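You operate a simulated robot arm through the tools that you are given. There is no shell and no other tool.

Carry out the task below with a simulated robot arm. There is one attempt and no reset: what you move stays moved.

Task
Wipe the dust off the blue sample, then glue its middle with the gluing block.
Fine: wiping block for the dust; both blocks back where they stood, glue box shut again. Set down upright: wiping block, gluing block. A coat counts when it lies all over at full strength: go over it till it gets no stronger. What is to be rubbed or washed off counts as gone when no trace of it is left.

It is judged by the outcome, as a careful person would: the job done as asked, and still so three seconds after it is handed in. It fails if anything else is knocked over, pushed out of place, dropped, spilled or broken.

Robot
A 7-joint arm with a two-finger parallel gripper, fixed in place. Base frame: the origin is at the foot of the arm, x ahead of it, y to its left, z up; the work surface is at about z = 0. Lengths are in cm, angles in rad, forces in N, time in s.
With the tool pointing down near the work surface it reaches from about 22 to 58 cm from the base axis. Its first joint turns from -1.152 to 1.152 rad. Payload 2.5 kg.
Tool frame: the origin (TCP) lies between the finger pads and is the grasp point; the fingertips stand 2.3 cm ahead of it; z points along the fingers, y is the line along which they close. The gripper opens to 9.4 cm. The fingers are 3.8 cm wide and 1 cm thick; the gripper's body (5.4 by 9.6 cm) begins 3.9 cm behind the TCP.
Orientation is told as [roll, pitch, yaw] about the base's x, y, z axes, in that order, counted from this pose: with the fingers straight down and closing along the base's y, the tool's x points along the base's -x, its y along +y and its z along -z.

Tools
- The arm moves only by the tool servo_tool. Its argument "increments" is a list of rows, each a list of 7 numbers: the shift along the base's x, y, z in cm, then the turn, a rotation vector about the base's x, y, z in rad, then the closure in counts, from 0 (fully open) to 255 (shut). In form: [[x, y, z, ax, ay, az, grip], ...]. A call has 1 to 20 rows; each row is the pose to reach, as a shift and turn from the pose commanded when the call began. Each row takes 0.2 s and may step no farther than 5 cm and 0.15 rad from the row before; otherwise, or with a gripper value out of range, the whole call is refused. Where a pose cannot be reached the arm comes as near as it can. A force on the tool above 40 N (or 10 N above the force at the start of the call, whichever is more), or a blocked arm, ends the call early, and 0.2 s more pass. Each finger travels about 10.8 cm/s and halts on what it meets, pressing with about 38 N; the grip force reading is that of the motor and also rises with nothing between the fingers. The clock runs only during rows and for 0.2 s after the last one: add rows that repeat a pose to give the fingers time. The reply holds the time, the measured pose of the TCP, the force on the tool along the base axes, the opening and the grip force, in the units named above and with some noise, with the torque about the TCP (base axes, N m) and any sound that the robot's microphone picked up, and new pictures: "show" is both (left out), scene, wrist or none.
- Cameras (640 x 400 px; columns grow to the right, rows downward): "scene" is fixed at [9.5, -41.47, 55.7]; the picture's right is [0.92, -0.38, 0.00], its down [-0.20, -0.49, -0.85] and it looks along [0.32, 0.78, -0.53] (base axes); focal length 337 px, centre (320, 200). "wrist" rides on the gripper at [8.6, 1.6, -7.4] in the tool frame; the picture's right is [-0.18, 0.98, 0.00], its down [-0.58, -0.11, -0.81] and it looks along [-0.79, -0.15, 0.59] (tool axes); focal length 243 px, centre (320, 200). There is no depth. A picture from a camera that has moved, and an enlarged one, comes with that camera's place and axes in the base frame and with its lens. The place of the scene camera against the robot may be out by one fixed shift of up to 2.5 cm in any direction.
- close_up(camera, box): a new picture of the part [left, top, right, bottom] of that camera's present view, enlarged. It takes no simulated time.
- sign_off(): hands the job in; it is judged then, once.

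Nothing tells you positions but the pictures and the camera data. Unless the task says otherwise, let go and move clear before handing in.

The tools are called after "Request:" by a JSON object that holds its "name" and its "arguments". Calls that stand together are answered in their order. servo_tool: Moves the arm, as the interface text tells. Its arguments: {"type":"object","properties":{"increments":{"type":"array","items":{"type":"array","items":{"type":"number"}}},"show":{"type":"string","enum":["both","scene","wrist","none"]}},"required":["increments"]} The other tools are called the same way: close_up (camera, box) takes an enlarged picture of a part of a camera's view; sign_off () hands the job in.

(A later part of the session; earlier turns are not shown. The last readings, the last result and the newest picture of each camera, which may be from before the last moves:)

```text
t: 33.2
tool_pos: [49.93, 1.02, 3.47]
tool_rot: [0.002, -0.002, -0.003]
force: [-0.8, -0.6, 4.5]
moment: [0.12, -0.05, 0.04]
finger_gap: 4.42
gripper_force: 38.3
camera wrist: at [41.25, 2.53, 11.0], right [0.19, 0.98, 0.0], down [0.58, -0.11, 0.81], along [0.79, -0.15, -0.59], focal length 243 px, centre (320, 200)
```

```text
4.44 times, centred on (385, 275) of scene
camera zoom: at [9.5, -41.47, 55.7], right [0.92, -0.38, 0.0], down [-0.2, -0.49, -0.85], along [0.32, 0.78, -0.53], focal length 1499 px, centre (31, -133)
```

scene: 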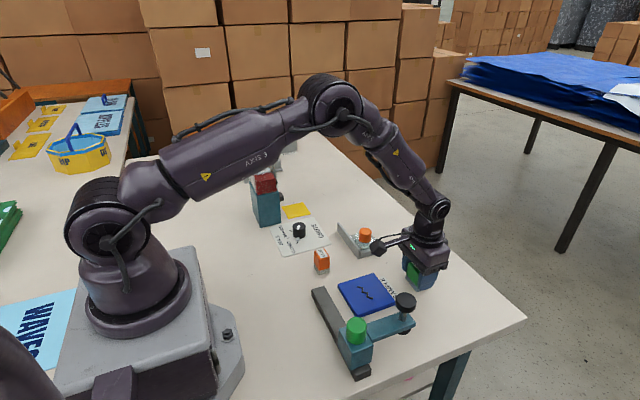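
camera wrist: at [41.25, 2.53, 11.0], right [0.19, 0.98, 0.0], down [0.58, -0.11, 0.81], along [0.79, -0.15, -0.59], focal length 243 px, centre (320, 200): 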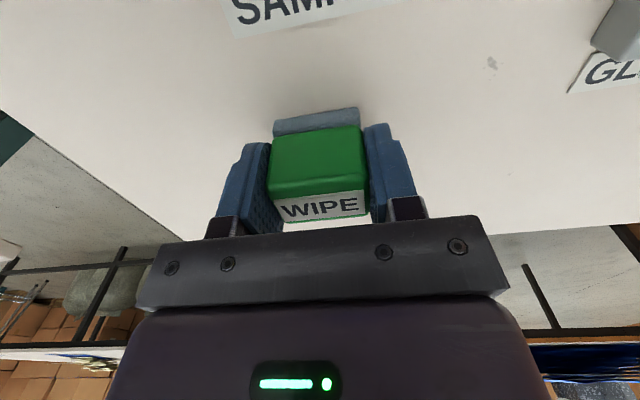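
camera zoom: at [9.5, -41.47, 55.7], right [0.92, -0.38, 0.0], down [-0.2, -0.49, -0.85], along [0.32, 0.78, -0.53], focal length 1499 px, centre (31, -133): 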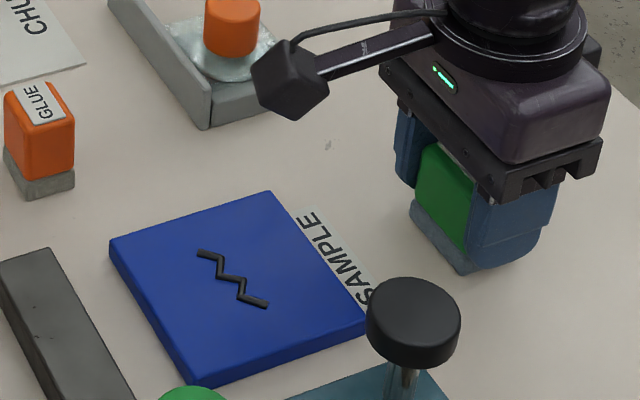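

It is standing on the table under light contact. I'll release it and lift straight up.

Request:
{"name": "servo_tool", "arguments": {"increments": [[0, 0, 0, 0, 0, 0, 200], [0, 0, 0, 0, 0, 0, 120], [0, 0, 0, 0, 0, 0, 60], [0, 0, 0, 0, 0, 0, 0], [0, 0, 0, 0, 0, 0, 0], [0, 0, 3, 0, 0, 0, 0], [0, 0, 7, 0, 0, 0, 0], [-3, 2, 11, 0, 0, 0, 0], [-7, 4, 13, 0, 0, 0, 0], [-10, 6, 13, 0, 0, 0, 0], [-10, 6, 13, 0, 0, 0, 0]]}}

Request:
{"name": "close_up", "arguments": {"camera": "wrist", "box": [220, 40, 440, 180]}}

Request:
{"name": "close_up", "arguments": {"camera": "scene", "box": [325, 230, 445, 320]}}

```text
refused: row 8 steps farther than a row can; nothing moved
```

```text
2.86 times, centred on (330, 110) of wrist
camera zoom: at [41.25, 2.53, 11.0], right [0.19, 0.98, 0.0], down [0.58, -0.11, 0.81], along [0.79, -0.15, -0.59], focal length 693 px, centre (291, 457)
```

zoom: 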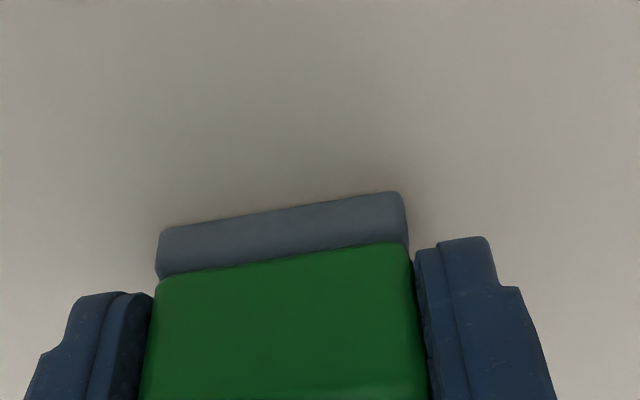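

```text
4.44 times, centred on (385, 275) of scene
camera zoom: at [9.5, -41.47, 55.7], right [0.92, -0.38, 0.0], down [-0.2, -0.49, -0.85], along [0.32, 0.78, -0.53], focal length 1499 px, centre (31, -133)
```

zoom: 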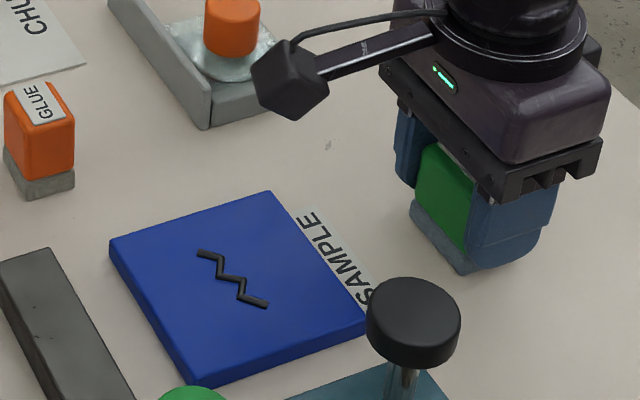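

The call was refused because one step was too long, so nothing moved. I'll repeat it with shorter steps.

Request:
{"name": "servo_tool", "arguments": {"increments": [[0, 0, 0, 0, 0, 0, 200], [0, 0, 0, 0, 0, 0, 120], [0, 0, 0, 0, 0, 0, 60], [0, 0, 0, 0, 0, 0, 0], [0, 0, 0, 0, 0, 0, 0], [0, 0, 3, 0, 0, 0, 0], [0, 0, 7, 0, 0, 0, 0], [-2, 2, 10, 0, 0, 0, 0], [-5, 4, 12, 0, 0, 0, 0], [-8, 6, 13, 0, 0, 0, 0], [-10, 6, 13, 0, 0, 0, 0], [-10, 6, 13, 0, 0, 0, 0]]}}

Request:
{"name": "close_up", "arguments": {"camera": "wrist", "box": [220, 0, 440, 180]}}

Request:
{"name": "close_up", "arguments": {"camera": "scene", "box": [395, 250, 440, 300]}}

```text
t: 35.9
tool_pos: [39.83, 7.06, 16.77]
tool_rot: [-0.001, 0.0, -0.002]
force: [-0.2, 0.7, -0.1]
moment: [0.0, -0.06, -0.03]
finger_gap: 9.42
gripper_force: 0.2
camera wrist: at [31.22, 8.68, 24.17], right [0.19, 0.98, 0.0], down [0.58, -0.11, 0.81], along [0.79, -0.15, -0.59], focal length 243 px, centre (320, 200)
```

scene: 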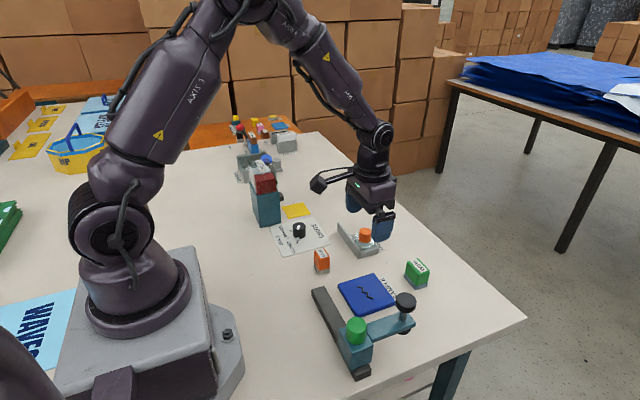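
wrist: 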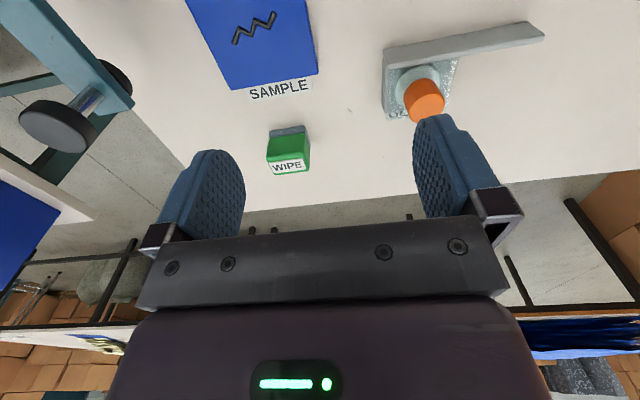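

```text
2.22 times, centred on (330, 90) of wrist
camera zoom: at [31.22, 8.68, 24.17], right [0.19, 0.98, 0.0], down [0.58, -0.11, 0.81], along [0.79, -0.15, -0.59], focal length 539 px, centre (298, 444)
```

zoom: 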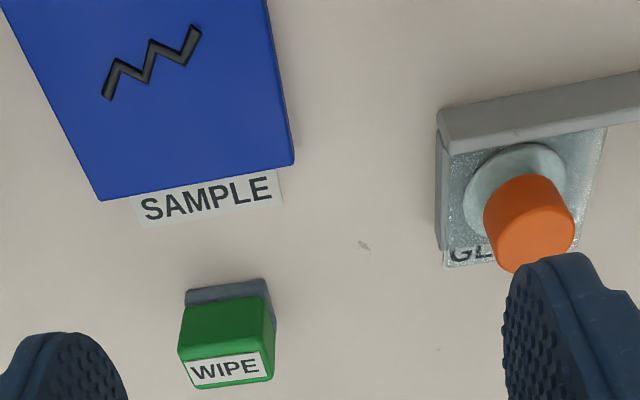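

```text
8.00 times, centred on (418, 275) of scene
camera zoom: at [9.5, -41.47, 55.7], right [0.92, -0.38, 0.0], down [-0.2, -0.49, -0.85], along [0.32, 0.78, -0.53], focal length 2698 px, centre (-460, -400)
```

zoom: 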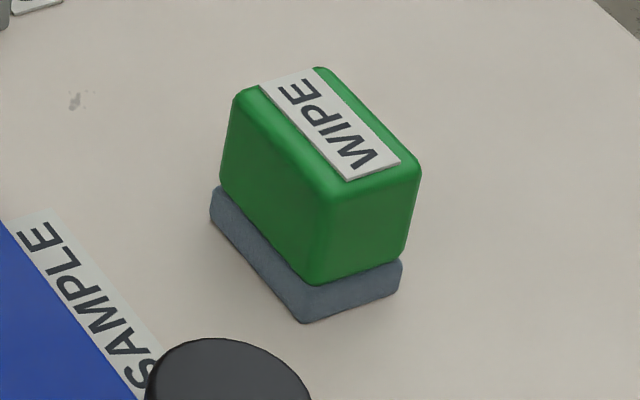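

The wiping block is back upright, within about half a centimetre of its old spot; I'll trim that later. Next is the glue lid knob near (44.9, 15.4), so I'm moving above it.

Request:
{"name": "servo_tool", "arguments": {"increments": [[2, 3, -1, 0, 0, 0, 0], [4, 6, -3, 0, 0, 0, 0], [5, 8.4, -5, 0, 0, 0, 0], [5, 8.4, -7, 0, 0, 0, 0], [5, 8.4, -7, 0, 0, 0, 0]]}}

Request:
{"name": "close_up", "arguments": {"camera": "scene", "box": [320, 190, 420, 270]}}

Request:
{"name": "close_up", "arguments": {"camera": "wrist", "box": [240, 60, 420, 200]}}

```text
t: 37.0
tool_pos: [45.13, 15.5, 9.6]
tool_rot: [0.002, 0.0, -0.003]
force: [-0.6, -0.3, -0.2]
moment: [0.0, 0.02, -0.02]
finger_gap: 9.4
gripper_force: 0.0
camera wrist: at [36.39, 17.17, 17.01], right [0.19, 0.98, 0.0], down [0.58, -0.11, 0.81], along [0.79, -0.15, -0.59], focal length 243 px, centre (320, 200)
```

scene: 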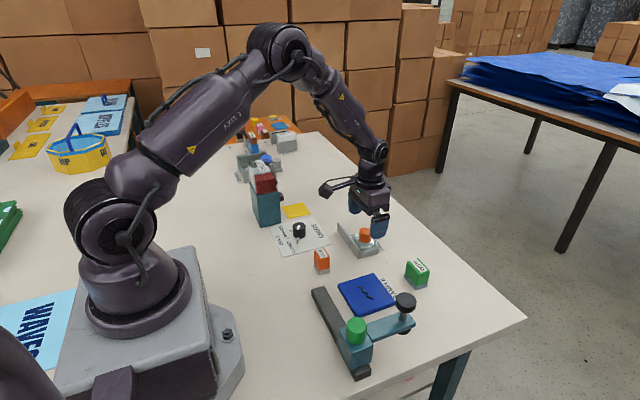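
wrist: 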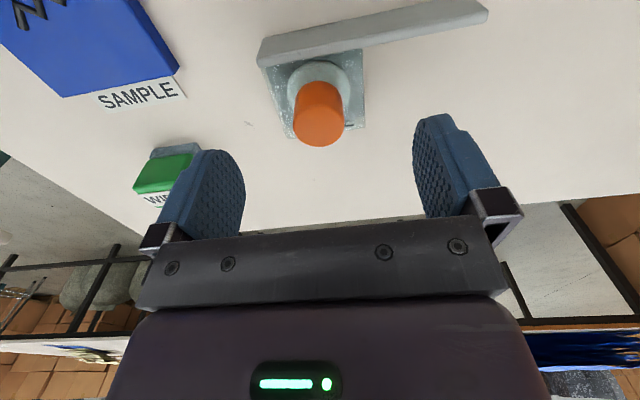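

```text
5.00 times, centred on (370, 230) of scene
camera zoom: at [9.5, -41.47, 55.7], right [0.92, -0.38, 0.0], down [-0.2, -0.49, -0.85], along [0.32, 0.78, -0.53], focal length 1686 px, centre (70, 50)
```

zoom: 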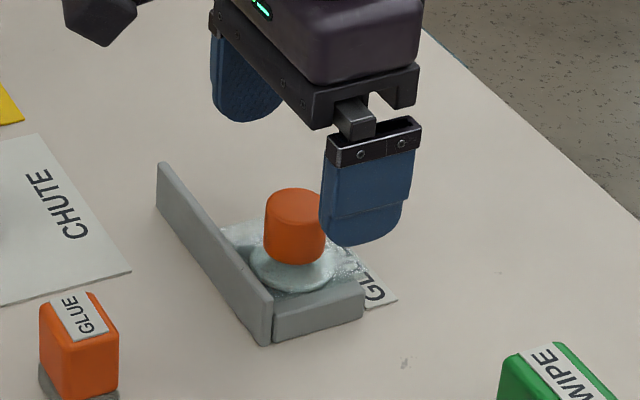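

```text
2.86 times, centred on (330, 130) of wrist
camera zoom: at [36.39, 17.17, 17.01], right [0.19, 0.98, 0.0], down [0.58, -0.11, 0.81], along [0.79, -0.15, -0.59], focal length 693 px, centre (291, 400)
```

zoom: 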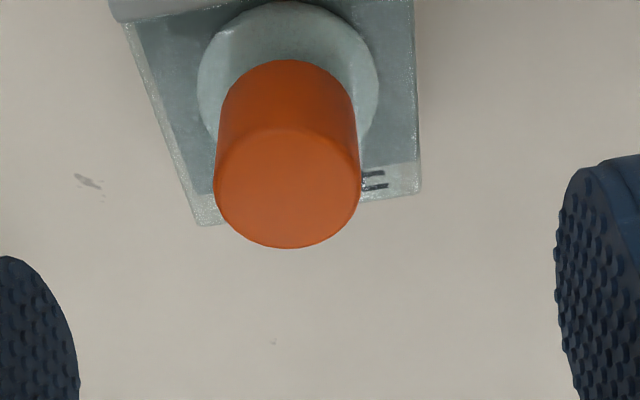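

Knob centre confirmed at (45.0, 15.45), spanning z 3.2–5.2. I'm lowering over it and closing on it.

Request:
{"name": "servo_tool", "arguments": {"increments": [[0, 0, -2, 0, 0, 0, 0], [0, 0, -3.4, 0, 0, 0, 0], [0, 0, -4.1, 0, 0, 0, 0], [0, 0, -4.1, 0, 0, 0, 80], [0, 0, -4.1, 0, 0, 0, 140], [0, 0, -4.1, 0, 0, 0, 180], [0, 0, -4.1, 0, 0, 0, 220], [0, 0, -4.1, 0, 0, 0, 255], [0, 0, -4.1, 0, 0, 0, 255]]}}

Request:
{"name": "close_up", "arguments": {"camera": "scene", "box": [320, 190, 420, 270]}}

```text
t: 39.0
tool_pos: [44.96, 15.49, 5.5]
tool_rot: [-0.001, 0.001, -0.001]
force: [3.7, 1.2, -5.4]
moment: [-0.5, -0.12, 0.02]
finger_gap: 2.88
gripper_force: 44.8
camera wrist: at [36.34, 17.09, 12.87], right [0.19, 0.98, 0.0], down [0.58, -0.11, 0.81], along [0.79, -0.15, -0.59], focal length 243 px, centre (320, 200)
```

scene: 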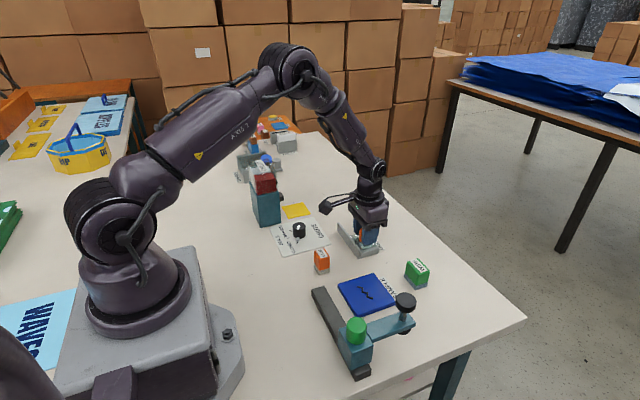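
wrist: 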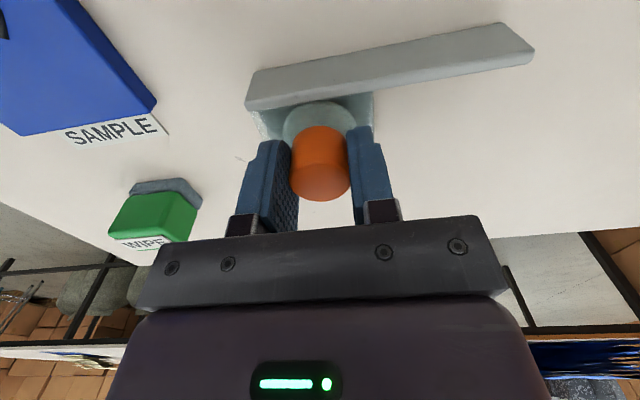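

```text
5.00 times, centred on (370, 230) of scene
camera zoom: at [9.5, -41.47, 55.7], right [0.92, -0.38, 0.0], down [-0.2, -0.49, -0.85], along [0.32, 0.78, -0.53], focal length 1686 px, centre (70, 50)
```

zoom: 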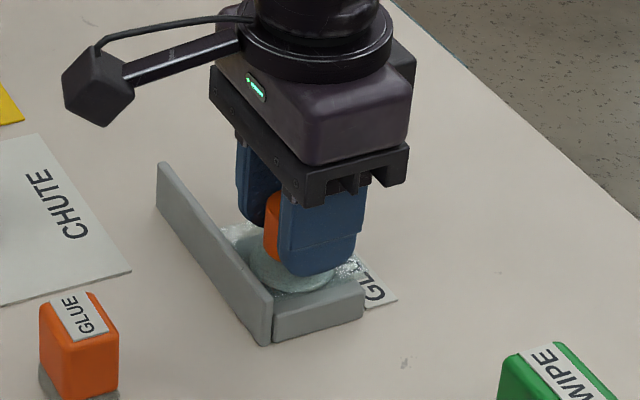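

The lid is gripped (gap 2.9 cm) and seems vertically captive, which fits a sliding lid. I'll try a small slide in +y.

Request:
{"name": "servo_tool", "arguments": {"increments": [[0, 0.2, 0, 0, 0, 0, 255], [0, 0.4, 0, 0, 0, 0, 255], [0, 0.7, 0, 0, 0, 0, 255], [0, 1.0, 0, 0, 0, 0, 255]]}}

Request:
{"name": "close_up", "arguments": {"camera": "scene", "box": [320, 190, 420, 270]}}

```text
t: 40.0
tool_pos: [45.02, 16.32, 5.67]
tool_rot: [-0.001, -0.001, -0.003]
force: [18.7, 0.1, -26.5]
moment: [-0.48, -0.07, -0.02]
finger_gap: 2.92
gripper_force: 45.1
camera wrist: at [36.27, 17.97, 12.96], right [0.19, 0.98, 0.0], down [0.58, -0.11, 0.81], along [0.79, -0.15, -0.59], focal length 243 px, centre (320, 200)
```

scene: 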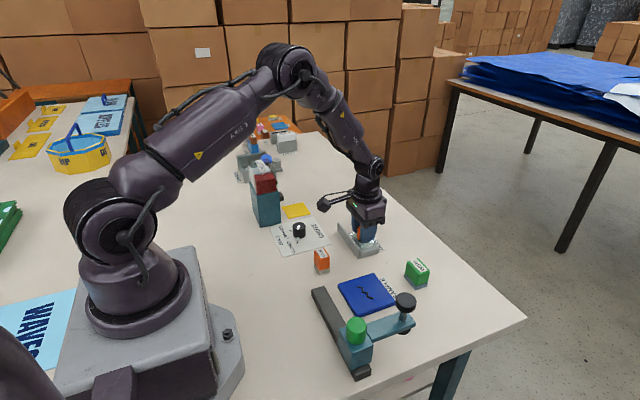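
wrist: 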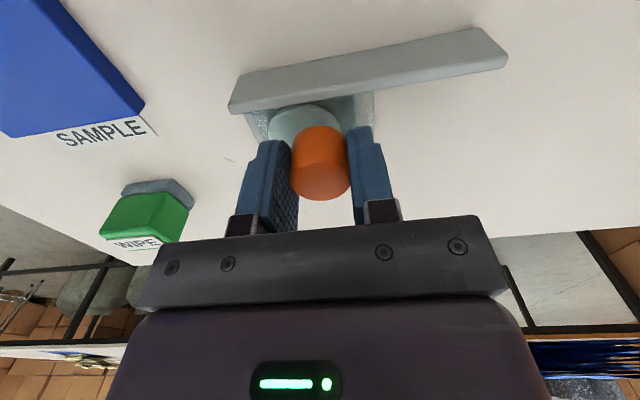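

```text
5.00 times, centred on (370, 230) of scene
camera zoom: at [9.51, -41.47, 55.7], right [0.92, -0.38, 0.0], down [-0.2, -0.49, -0.85], along [0.32, 0.78, -0.53], focal length 1686 px, centre (70, 50)
```

zoom: 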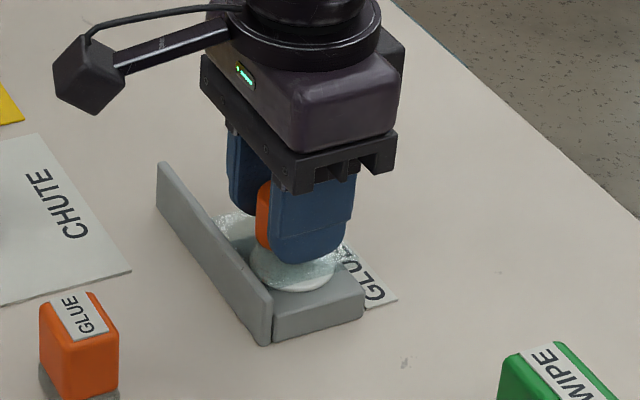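

The lid slides freely along y and the disc of glue stays put underneath. Side forces are building up from the tight grip, so I'll loosen the fingers to a loose cage and push the lid with one finger.

Request:
{"name": "servo_tool", "arguments": {"increments": [[0, 0, 0, 0, 0, 0, 200], [0, 0, 0, 0, 0, 0, 155], [0, 0, 0, 0, 0, 0, 155], [0, 0, 0, 0, 0, 0, 155]], "show": "none"}}

```text
t: 41.0
tool_pos: [44.89, 16.51, 5.67]
tool_rot: [-0.001, 0.0, -0.002]
force: [0.6, -0.7, -1.0]
moment: [-0.02, -0.01, -0.02]
finger_gap: 3.68
gripper_force: 0.1
```

Request:
{"name": "servo_tool", "arguments": {"increments": [[0, 0.4, 0, 0, 0, 0, 155], [0, 0.8, 0, 0, 0, 0, 155], [0, 1.2, 0, 0, 0, 0, 155], [0, 1.6, 0, 0, 0, 0, 155], [0, 2.0, 0, 0, 0, 0, 155], [0, 2.4, 0, 0, 0, 0, 155], [0, 2.8, 0, 0, 0, 0, 155], [0, 3.2, 0, 0, 0, 0, 155], [0, 3.6, 0, 0, 0, 0, 155], [0, 4.0, 0, 0, 0, 0, 155], [0, 4.4, 0, 0, 0, 0, 155]]}}

Request:
{"name": "close_up", "arguments": {"camera": "scene", "box": [320, 190, 420, 270]}}

```text
t: 43.5
tool_pos: [44.87, 20.66, 5.75]
tool_rot: [0.002, 0.0, -0.001]
force: [-0.4, -1.0, 0.3]
moment: [0.02, -0.01, 0.01]
finger_gap: 3.7
gripper_force: 0.4
camera wrist: at [36.29, 22.29, 13.02], right [0.19, 0.98, 0.0], down [0.58, -0.11, 0.81], along [0.79, -0.15, -0.59], focal length 243 px, centre (320, 200)
```

scene: 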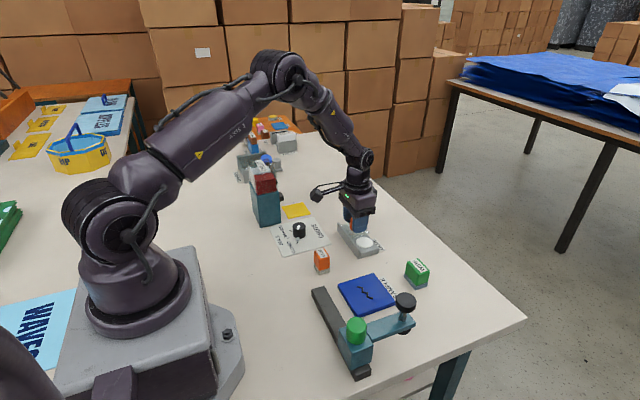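
wrist: 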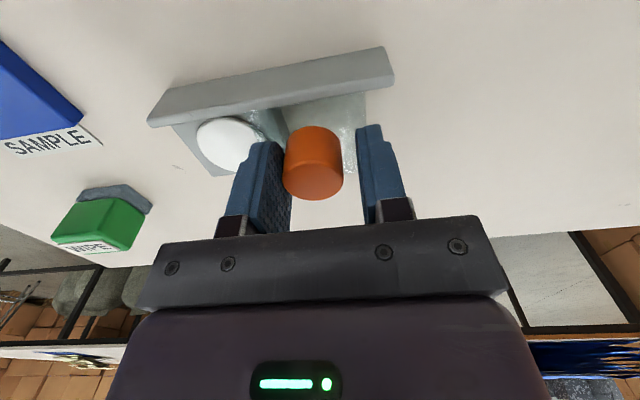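

```text
5.00 times, centred on (370, 230) of scene
camera zoom: at [9.5, -41.47, 55.7], right [0.92, -0.38, 0.0], down [-0.2, -0.49, -0.85], along [0.32, 0.78, -0.53], focal length 1686 px, centre (70, 50)
```

zoom: 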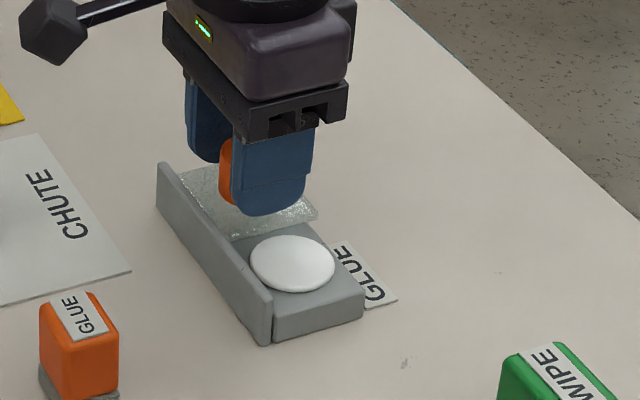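

The white glue pad is exposed. I'll push another centimetre so the lid is fully clear.

Request:
{"name": "servo_tool", "arguments": {"increments": [[0, 0.4, 0, 0, 0, 0, 155], [0, 0.8, 0, 0, 0, 0, 155], [0, 1.1, 0, 0, 0, 0, 155]]}}

Request:
{"name": "close_up", "arguments": {"camera": "scene", "box": [320, 190, 420, 270]}}

```text
t: 44.2
tool_pos: [44.82, 21.87, 5.62]
tool_rot: [0.0, 0.0, -0.002]
force: [0.8, 0.2, 0.6]
moment: [-0.01, 0.02, 0.01]
finger_gap: 3.73
gripper_force: 0.3
camera wrist: at [36.22, 23.55, 13.02], right [0.19, 0.98, 0.0], down [0.58, -0.11, 0.81], along [0.79, -0.15, -0.59], focal length 243 px, centre (320, 200)
```

scene: 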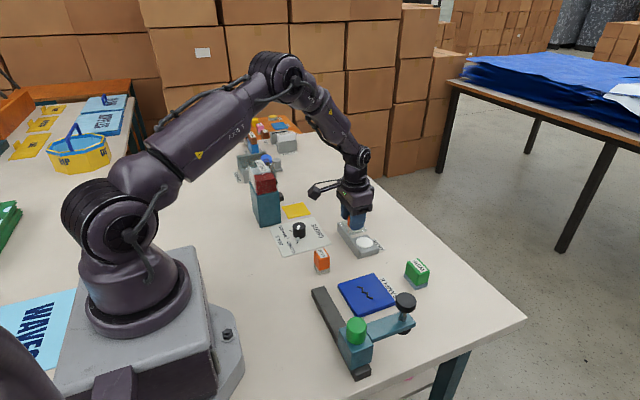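
wrist: 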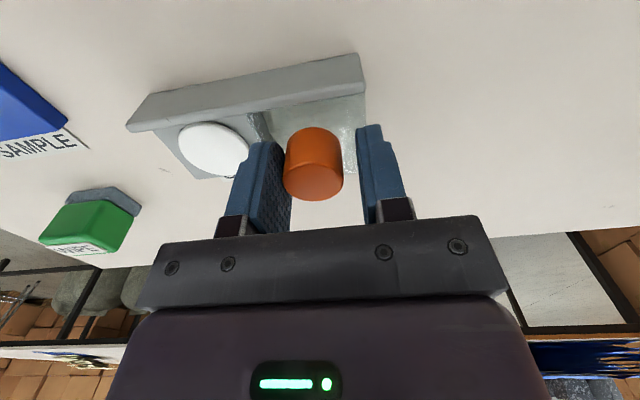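

```text
5.00 times, centred on (370, 230) of scene
camera zoom: at [9.5, -41.47, 55.7], right [0.92, -0.38, 0.0], down [-0.2, -0.49, -0.85], along [0.32, 0.78, -0.53], focal length 1686 px, centre (70, 50)
```

zoom: 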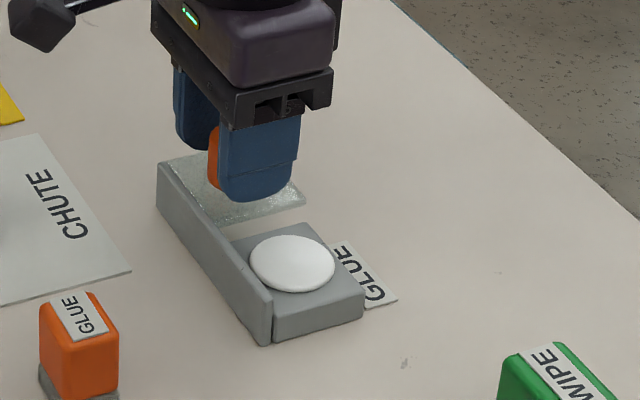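

The pad is fully open. I'll open the fingers, lift clear and go look at the gluing block.

Request:
{"name": "servo_tool", "arguments": {"increments": [[0, 0, 0, 0, 0, 0, 130], [0, 0, 0, 0, 0, 0, 120], [0, 0, 2.5, 0, 0, 0, 120], [0, 0, 6.5, 0, 0, 0, 120], [-1, -1, 9.5, 0, 0, 0, 60], [-5, -3, 10, 0, 0, 0, 0], [-9, -5, 10, 0, 0, 0, 0], [-13, -7, 10, 0, 0, 0, 0], [-17, -9, 9, 0, 0, 0, 0], [-17, -9, 9, 0, 0, 0, 0]]}}

Request:
{"name": "close_up", "arguments": {"camera": "wrist", "box": [240, 40, 420, 180]}}

Request:
{"name": "close_up", "arguments": {"camera": "scene", "box": [320, 200, 420, 270]}}

```text
t: 46.5
tool_pos: [27.89, 13.17, 14.64]
tool_rot: [-0.001, 0.002, 0.001]
force: [0.2, 0.1, -0.8]
moment: [-0.01, 0.03, 0.02]
finger_gap: 9.4
gripper_force: 0.0
camera wrist: at [19.25, 14.76, 22.08], right [0.18, 0.98, 0.0], down [0.58, -0.11, 0.81], along [0.79, -0.15, -0.59], focal length 243 px, centre (320, 200)
```

scene: 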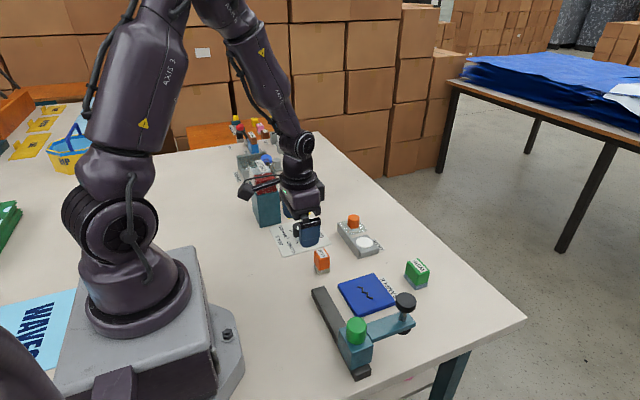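
wrist: 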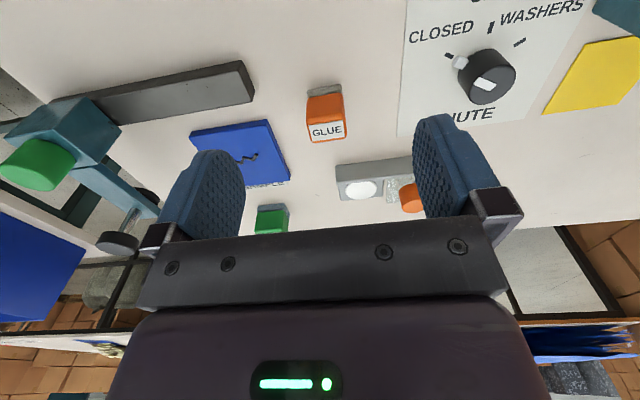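

```text
2.86 times, centred on (330, 110) of wrist
camera zoom: at [19.25, 14.76, 22.08], right [0.18, 0.98, 0.0], down [0.58, -0.11, 0.81], along [0.79, -0.15, -0.59], focal length 693 px, centre (291, 457)
```

zoom: 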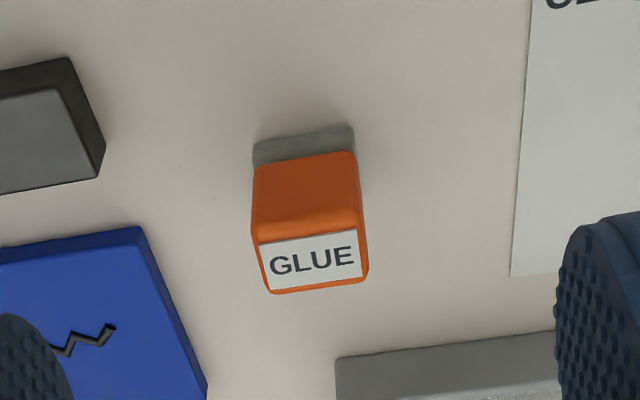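

```text
5.71 times, centred on (370, 235) of scene
camera zoom: at [9.5, -41.47, 55.7], right [0.92, -0.38, 0.0], down [-0.2, -0.49, -0.85], along [0.32, 0.78, -0.53], focal length 1927 px, centre (34, 0)
```

zoom: 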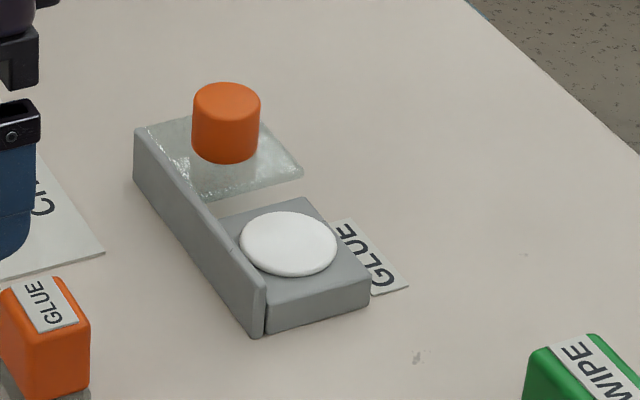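

The gluing block is centred at (32.55, 12.9), 2.7 × 3.3 cm. I'm going down to grip it a bit high, so the fingers clear the lid later.

Request:
{"name": "servo_tool", "arguments": {"increments": [[2.5, 0, -3, 0, 0, 0, 0], [4.6, -0.05, -6, 0, 0, 0, 0], [4.6, -0.05, -9, 0, 0, 0, 0], [4.6, -0.05, -10.4, 0, 0, 0, 0], [4.6, -0.05, -10.4, 0, 0, 0, 80], [4.6, -0.05, -10.4, 0, 0, 0, 140], [4.6, -0.05, -10.4, 0, 0, 0, 180], [4.6, -0.05, -10.4, 0, 0, 0, 220], [4.6, -0.05, -10.4, 0, 0, 0, 255], [4.6, -0.05, -10.4, 0, 0, 0, 255]]}}

Request:
{"name": "close_up", "arguments": {"camera": "scene", "box": [270, 210, 370, 280]}}

```text
t: 48.6
tool_pos: [32.6, 12.86, 4.24]
tool_rot: [-0.001, 0.0, -0.002]
force: [0.0, 0.3, -0.6]
moment: [0.04, 0.06, 0.01]
finger_gap: 3.27
gripper_force: 38.7
camera wrist: at [23.97, 14.47, 11.51], right [0.19, 0.98, 0.0], down [0.58, -0.11, 0.81], along [0.79, -0.15, -0.59], focal length 243 px, centre (320, 200)
```

scene: 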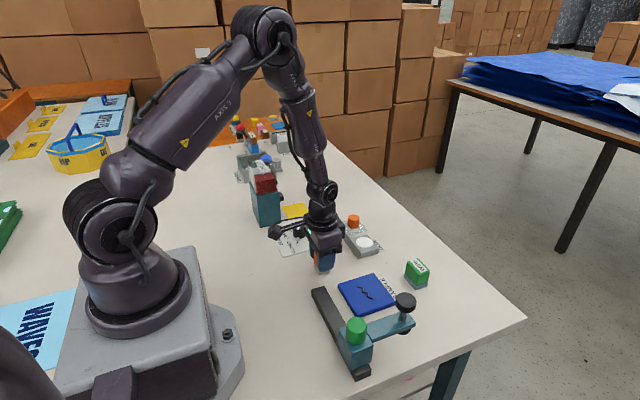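
wrist: 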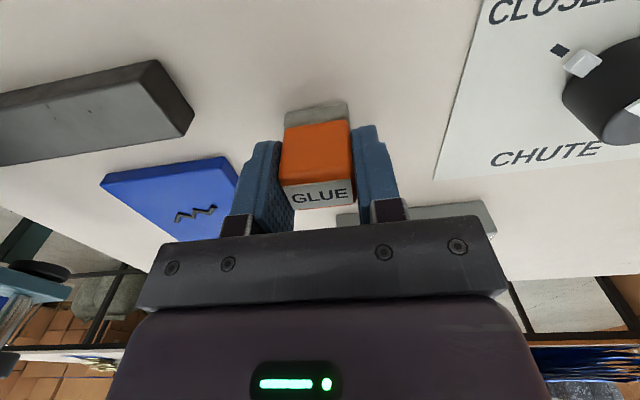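

```text
5.71 times, centred on (320, 245) of scene
camera zoom: at [9.5, -41.47, 55.7], right [0.92, -0.38, 0.0], down [-0.2, -0.49, -0.85], along [0.32, 0.78, -0.53], focal length 1927 px, centre (320, -57)
```

zoom: 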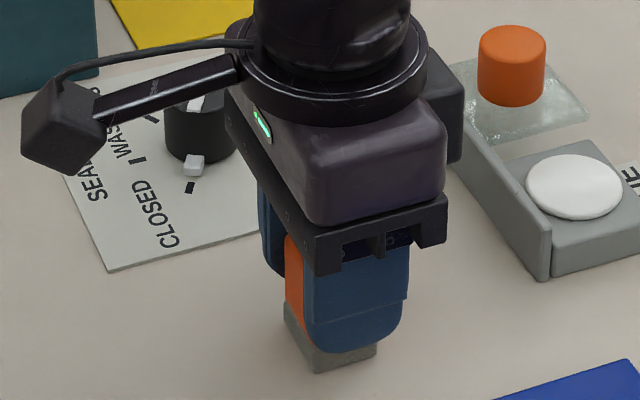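

Gripped (gap 3.3 cm). I'll lift it and bring it over the glue pad at about (44.8, 15.3).

Request:
{"name": "servo_tool", "arguments": {"increments": [[0, 0, 1, 0, 0, 0, 255], [0, 0, 4, 0, 0, 0, 255], [1, 0, 8, 0, 0, 0, 255], [5, 1, 8, 0, 0, 0, 255], [9, 2, 8, 0, 0, 0, 255], [12.3, 2.4, 7, 0, 0, 0, 255], [12.3, 2.4, 4, 0, 0, 0, 255], [12.3, 2.4, 4, 0, 0, 0, 255]]}}

Request:
{"name": "close_up", "arguments": {"camera": "scene", "box": [310, 190, 410, 270]}}

Request:
{"name": "close_up", "arguments": {"camera": "wrist", "box": [200, 40, 440, 230]}}

```text
t: 50.5
tool_pos: [44.73, 15.08, 8.27]
tool_rot: [0.002, 0.0, -0.003]
force: [0.3, -0.3, -0.3]
moment: [0.01, 0.02, -0.01]
finger_gap: 3.29
gripper_force: 38.2
camera wrist: at [36.12, 16.82, 15.71], right [0.19, 0.98, 0.0], down [0.58, -0.11, 0.81], along [0.79, -0.15, -0.59], focal length 243 px, centre (320, 200)
```

scene: 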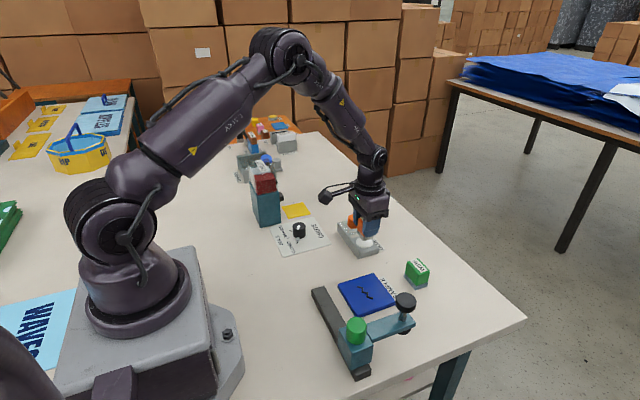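
wrist: 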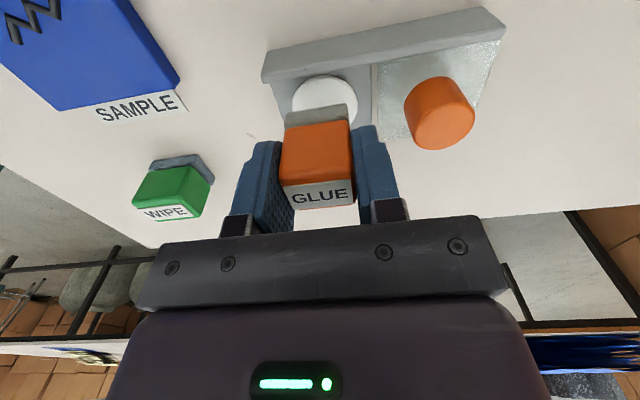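

```text
5.00 times, centred on (360, 230) of scene
camera zoom: at [9.5, -41.47, 55.7], right [0.92, -0.38, 0.0], down [-0.2, -0.49, -0.85], along [0.32, 0.78, -0.53], focal length 1686 px, centre (120, 50)
```

zoom: 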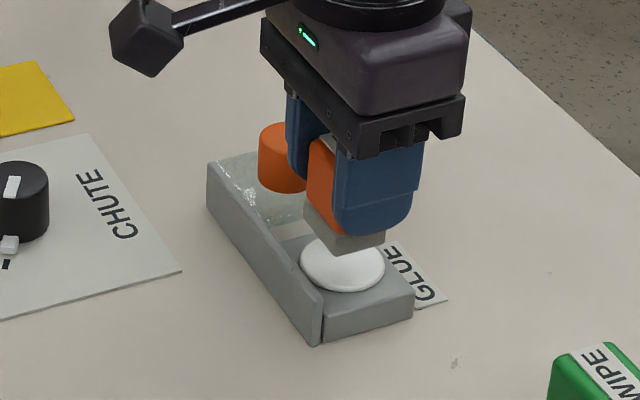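

```text
2.11 times, centred on (320, 135) of wrist
camera zoom: at [36.12, 16.82, 15.71], right [0.19, 0.98, 0.0], down [0.58, -0.11, 0.81], along [0.79, -0.15, -0.59], focal length 511 px, centre (320, 337)
```

zoom: 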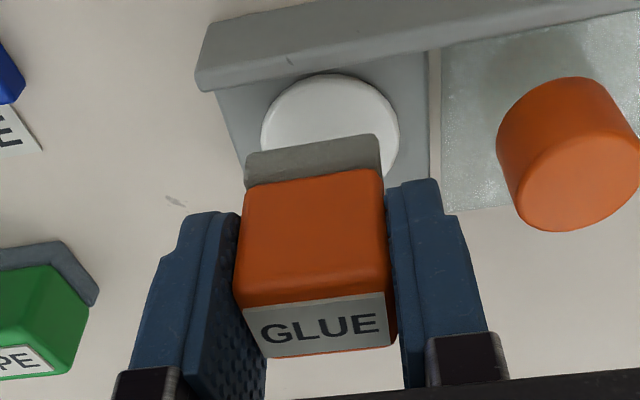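

Aligned over the pad with about 0.6 cm clearance to the lid. I'm lowering gently.

Request:
{"name": "servo_tool", "arguments": {"increments": [[0, 0.05, -0.8, 0, 0, 0, 255], [0, 0.05, -1.3, 0, 0, 0, 255], [0, 0.05, -1.6, 0, 0, 0, 255], [0, 0.05, -1.8, 0, 0, 0, 255]], "show": "none"}}

```text
t: 51.5
tool_pos: [44.94, 15.26, 6.57]
tool_rot: [-0.001, -0.001, -0.002]
force: [0.2, 0.3, -0.1]
moment: [0.01, 0.03, -0.01]
finger_gap: 3.28
gripper_force: 38.0
```

Request:
{"name": "servo_tool", "arguments": {"increments": [[0, 0, -0.15, 0, 0, 0, 255], [0, 0, -0.3, 0, 0, 0, 255], [0, 0, -0.45, 0, 0, 0, 255]], "show": "none"}}

```text
t: 52.2
tool_pos: [45.06, 15.38, 6.32]
tool_rot: [0.003, -0.003, 0.0]
force: [-7.5, -2.6, 26.2]
moment: [-0.1, 0.26, -0.02]
finger_gap: 3.33
gripper_force: 37.9
```

Contact at z ≈ 6.3. I'll ease off the force, dwell briefly to pick up glue, then lift.

Request:
{"name": "servo_tool", "arguments": {"increments": [[0, 0, 0.15, 0, 0, 0, 255], [0, 0, 0.15, 0, 0, 0, 255], [0, 0, 0.15, 0, 0, 0, 255], [0, 0, 1.2, 0, 0, 0, 255], [0, 0, 4, 0, 0, 0, 255], [0, 0, 6, 0, 0, 0, 255], [0, 0, 6, 0, 0, 0, 255]]}}

Request:
{"name": "close_up", "arguments": {"camera": "scene", "box": [310, 170, 410, 270]}}

Request:
{"name": "close_up", "arguments": {"camera": "wrist", "box": [200, 0, 440, 230]}}

```text
t: 53.9
tool_pos: [44.86, 15.26, 11.95]
tool_rot: [-0.002, 0.0, -0.003]
force: [0.7, 0.0, -1.2]
moment: [0.03, -0.03, 0.0]
finger_gap: 3.31
gripper_force: 38.2
camera wrist: at [36.14, 16.86, 19.39], right [0.19, 0.98, 0.0], down [0.58, -0.11, 0.81], along [0.79, -0.15, -0.59], focal length 243 px, centre (320, 200)
```

scene: 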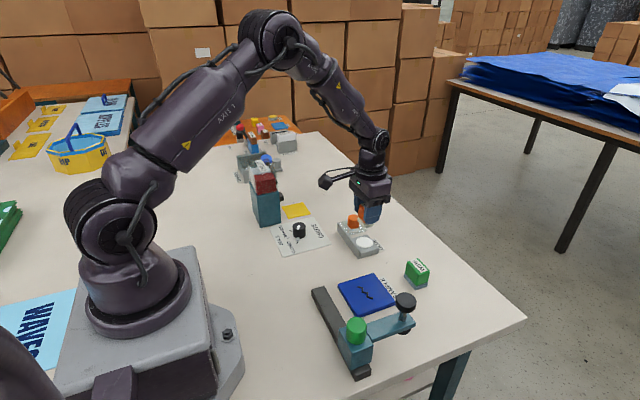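
wrist: 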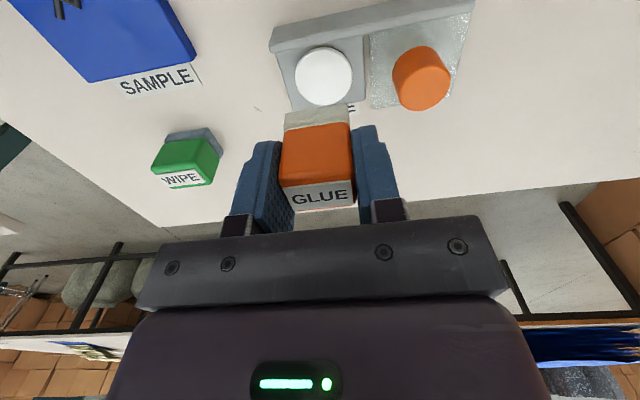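

```text
4.00 times, centred on (360, 220) of scene
camera zoom: at [9.5, -41.47, 55.7], right [0.92, -0.38, 0.0], down [-0.2, -0.49, -0.85], along [0.32, 0.78, -0.53], focal length 1349 px, centre (160, 120)
```

zoom: 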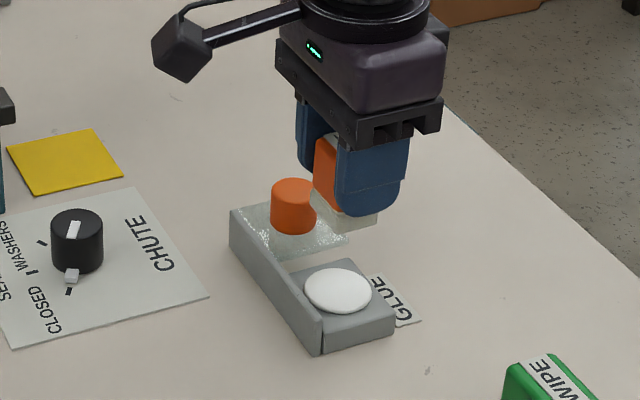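

```text
1.74 times, centred on (320, 115) of wrist
camera zoom: at [36.14, 16.86, 19.39], right [0.19, 0.98, 0.0], down [0.58, -0.11, 0.81], along [0.79, -0.15, -0.59], focal length 422 px, centre (320, 348)
```

zoom: 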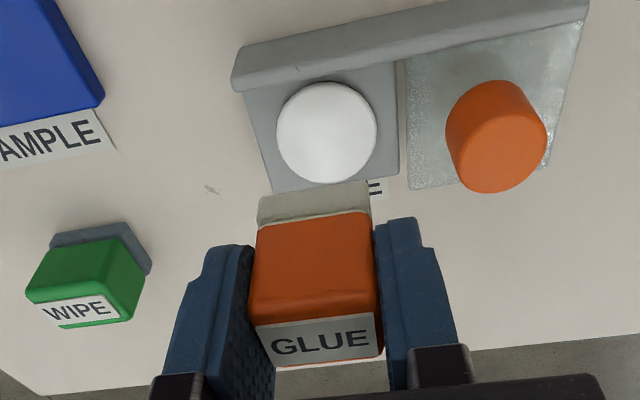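

The pad of the gluing block has turned whitish, so it has glue on it. I'm carrying it over the sample's middle at (37.9, 1.95).

Request:
{"name": "servo_tool", "arguments": {"increments": [[-2, -4, 0, 0, 0, 0, 255], [-4, -8, 0, 0, 0, 0, 255], [-6, -12, 0, 0, 0, 0, 255], [-6.92, -13.37, -2, 0, 0, 0, 255], [-6.92, -13.37, -4, 0, 0, 0, 255], [-6.92, -13.37, -5.5, 0, 0, 0, 255], [-6.92, -13.37, -6.0, 0, 0, 0, 255], [-6.92, -13.37, -6.2, 0, 0, 0, 255]]}}

```text
t: 55.6
tool_pos: [37.93, 2.0, 5.75]
tool_rot: [0.0, -0.001, -0.001]
force: [-0.1, -0.2, -0.8]
moment: [0.02, -0.02, 0.01]
finger_gap: 3.31
gripper_force: 38.2
camera wrist: at [29.28, 3.61, 13.06], right [0.19, 0.98, 0.0], down [0.58, -0.11, 0.81], along [0.79, -0.15, -0.59], focal length 243 px, centre (320, 200)
```

scene: 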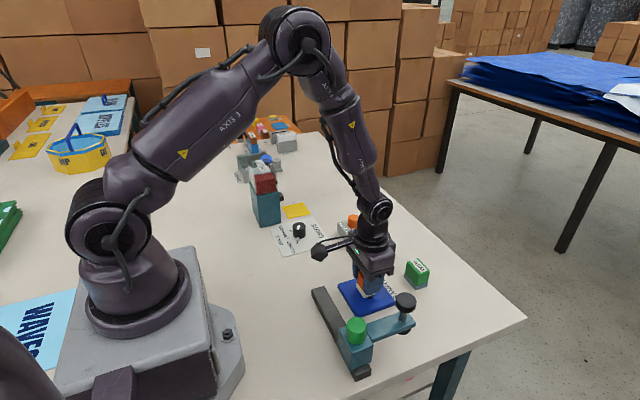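
wrist: 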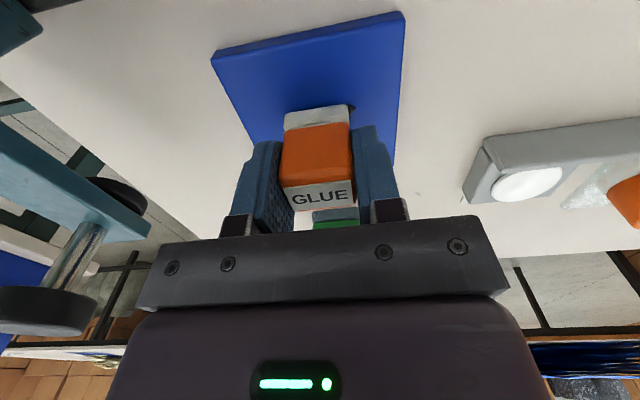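

Request:
{"name": "servo_tool", "arguments": {"increments": [[0, 0, -0.1, 0, 0, 0, 255], [0, 0, -0.2, 0, 0, 0, 255], [0, 0, -0.3, 0, 0, 0, 255]], "show": "none"}}

```text
t: 56.5
tool_pos: [37.94, 1.92, 5.44]
tool_rot: [-0.001, 0.001, -0.003]
force: [-1.1, -0.6, -0.7]
moment: [0.0, 0.02, -0.03]
finger_gap: 3.31
gripper_force: 38.5
```

Request:
{"name": "servo_tool", "arguments": {"increments": [[0, 0, -0.1, 0, 0, 0, 255], [0, 0, -0.2, 0, 0, 0, 255]], "show": "none"}}

```text
t: 57.0
tool_pos: [37.92, 1.93, 5.39]
tool_rot: [0.0, -0.001, -0.003]
force: [-0.9, 0.0, -0.5]
moment: [-0.03, 0.01, -0.01]
finger_gap: 3.3
gripper_force: 37.6
```

Request:
{"name": "servo_tool", "arguments": {"increments": [[0, 0, -0.1, 0, 0, 0, 255], [0, 0, -0.1, 0, 0, 0, 255]], "show": "none"}}

```text
t: 57.6
tool_pos: [37.92, 1.91, 5.32]
tool_rot: [0.001, -0.002, -0.002]
force: [-4.2, 2.1, 14.6]
moment: [-0.02, 0.1, 0.02]
finger_gap: 3.31
gripper_force: 37.4
```

Contact at about 15 N. I'll make a few gentle strokes over the middle, then lift to see the result.

Request:
{"name": "servo_tool", "arguments": {"increments": [[0, 0, 0.05, 0, 0, 0, 255], [0.7, 0, 0.05, 0, 0, 0, 255], [1.3, 0, 0.05, 0, 0, 0, 255], [1.3, 1.0, 0.05, 0, 0, 0, 255], [0.6, 1.0, 0.05, 0, 0, 0, 255], [0, 1.0, 0.05, 0, 0, 0, 255], [-0.7, 1.0, 0.05, 0, 0, 0, 255], [-1.3, 1.0, 0.05, 0, 0, 0, 255], [-1.3, 0, 0.05, 0, 0, 0, 255], [-1.3, -1.0, 0.05, 0, 0, 0, 255], [-0.6, -1.0, 0.05, 0, 0, 0, 255], [0.1, -1.0, 0.05, 0, 0, 0, 255], [0.7, -1.0, 0.05, 0, 0, 0, 255], [1.3, -1.0, 0.05, 0, 0, 0, 255], [1.3, 0, 0.05, 0, 0, 0, 255], [0, 0, 0.05, 0, 0, 0, 255]], "show": "none"}}

Request:
{"name": "servo_tool", "arguments": {"increments": [[0, 0, 1, 0, 0, 0, 255], [0, 0, 5, 0, 0, 0, 255], [2, 4, 6, 0, 0, 0, 255], [4, 8, 6.7, 0, 0, 0, 255], [6.92, 12, 6.7, 0, 0, 0, 255], [6.92, 13.37, 6.7, 0, 0, 0, 255], [6.92, 13.37, 6.7, 0, 0, 0, 255]]}}

Request:
{"name": "close_up", "arguments": {"camera": "scene", "box": [330, 262, 410, 322]}}

Request:
{"name": "close_up", "arguments": {"camera": "wrist", "box": [200, 0, 440, 230]}}

```text
t: 61.0
tool_pos: [37.88, 2.13, 5.15]
tool_rot: [-0.001, 0.001, -0.002]
force: [0.3, 0.5, 0.4]
moment: [-0.02, 0.0, 0.0]
finger_gap: 3.31
gripper_force: 38.5
```

```text
t: 62.6
tool_pos: [44.61, 15.35, 11.92]
tool_rot: [0.0, -0.002, -0.002]
force: [-0.6, -0.4, -0.6]
moment: [0.03, -0.01, -0.01]
finger_gap: 3.31
gripper_force: 38.0
camera wrist: at [35.94, 17.0, 19.28], right [0.19, 0.98, 0.0], down [0.58, -0.11, 0.81], along [0.79, -0.15, -0.59], focal length 243 px, centre (320, 200)
```

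scene: 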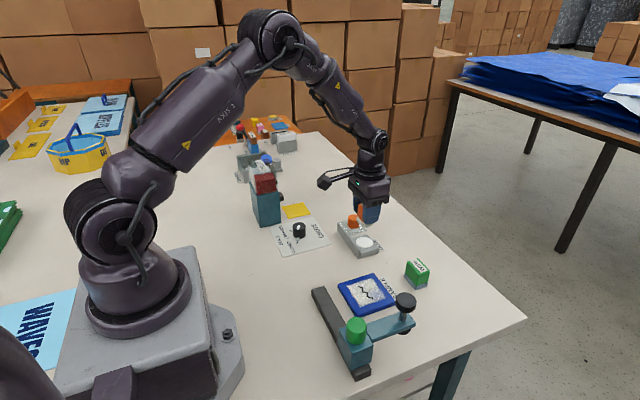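
wrist: 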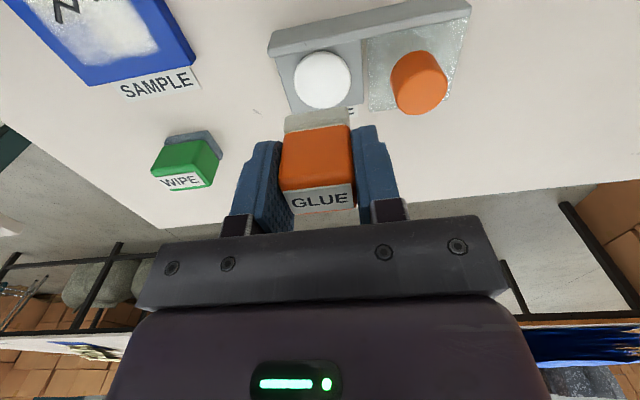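

```text
6.67 times, centred on (370, 292) of scene
camera zoom: at [9.5, -41.47, 55.7], right [0.92, -0.38, 0.0], down [-0.2, -0.49, -0.85], along [0.32, 0.78, -0.53], focal length 2248 px, centre (-13, -413)
```

zoom: 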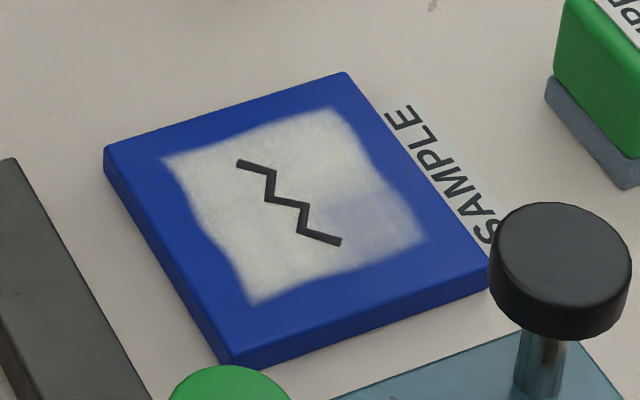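

```text
1.74 times, centred on (320, 115) of wrist
camera zoom: at [35.94, 17.0, 19.28], right [0.19, 0.98, 0.0], down [0.58, -0.11, 0.81], along [0.79, -0.15, -0.59], focal length 422 px, centre (320, 348)
```

zoom: 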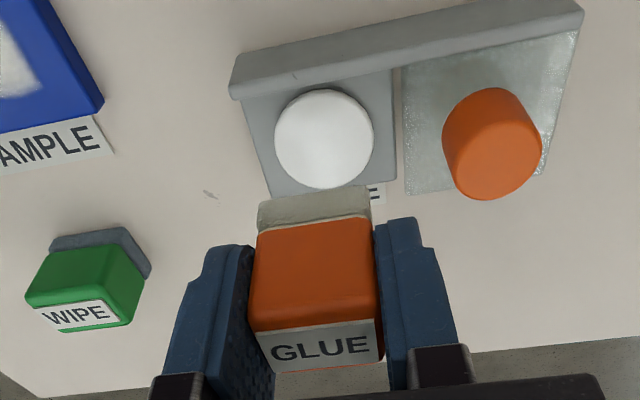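

The coat is going on nicely across the middle but is thinner at the +x/−y corner. I'll re-dip and go over it again.

Request:
{"name": "servo_tool", "arguments": {"increments": [[0, 0, -3, 0, 0, 0, 255], [0, 0, -5, 0, 0, 0, 255], [0, 0, -5.6, 0, 0, 0, 255], [0, 0, -5.8, 0, 0, 0, 255], [0, 0, -5.95, 0, 0, 0, 255]], "show": "none"}}

```text
t: 63.9
tool_pos: [44.77, 15.17, 6.04]
tool_rot: [0.002, -0.002, -0.002]
force: [-5.2, -1.7, 15.9]
moment: [-0.08, 0.17, 0.01]
finger_gap: 3.29
gripper_force: 38.5
```

Request:
{"name": "servo_tool", "arguments": {"increments": [[0, 0, 0, 0, 0, 0, 255], [0, 0, 0, 0, 0, 0, 255], [0, 0, 2, 0, 0, 0, 255], [0, 0, 5.5, 0, 0, 0, 255], [-2, -4, 5.5, 0, 0, 0, 255], [-4, -8, 5.5, 0, 0, 0, 255], [-6, -12, 5.5, 0, 0, 0, 255], [-6.92, -13.37, 3.5, 0, 0, 0, 255], [-6.92, -13.37, 1, 0, 0, 0, 255], [-6.92, -13.37, 0, 0, 0, 0, 255], [-6.92, -13.37, -0.5, 0, 0, 0, 255], [-6.92, -13.37, -0.8, 0, 0, 0, 255]], "show": "none"}}

```text
t: 66.5
tool_pos: [37.86, 1.94, 5.06]
tool_rot: [0.001, 0.0, -0.002]
force: [-0.1, 0.6, -0.3]
moment: [0.0, -0.02, 0.0]
finger_gap: 3.32
gripper_force: 38.0
```

Request:
{"name": "servo_tool", "arguments": {"increments": [[0, 0, -0.1, 0, 0, 0, 255], [0, 0, -0.1, 0, 0, 0, 255]], "show": "none"}}

```text
t: 67.0
tool_pos: [37.79, 1.96, 5.03]
tool_rot: [-0.001, -0.001, -0.002]
force: [0.6, -0.5, 1.5]
moment: [-0.01, 0.02, 0.03]
finger_gap: 3.29
gripper_force: 37.5
```

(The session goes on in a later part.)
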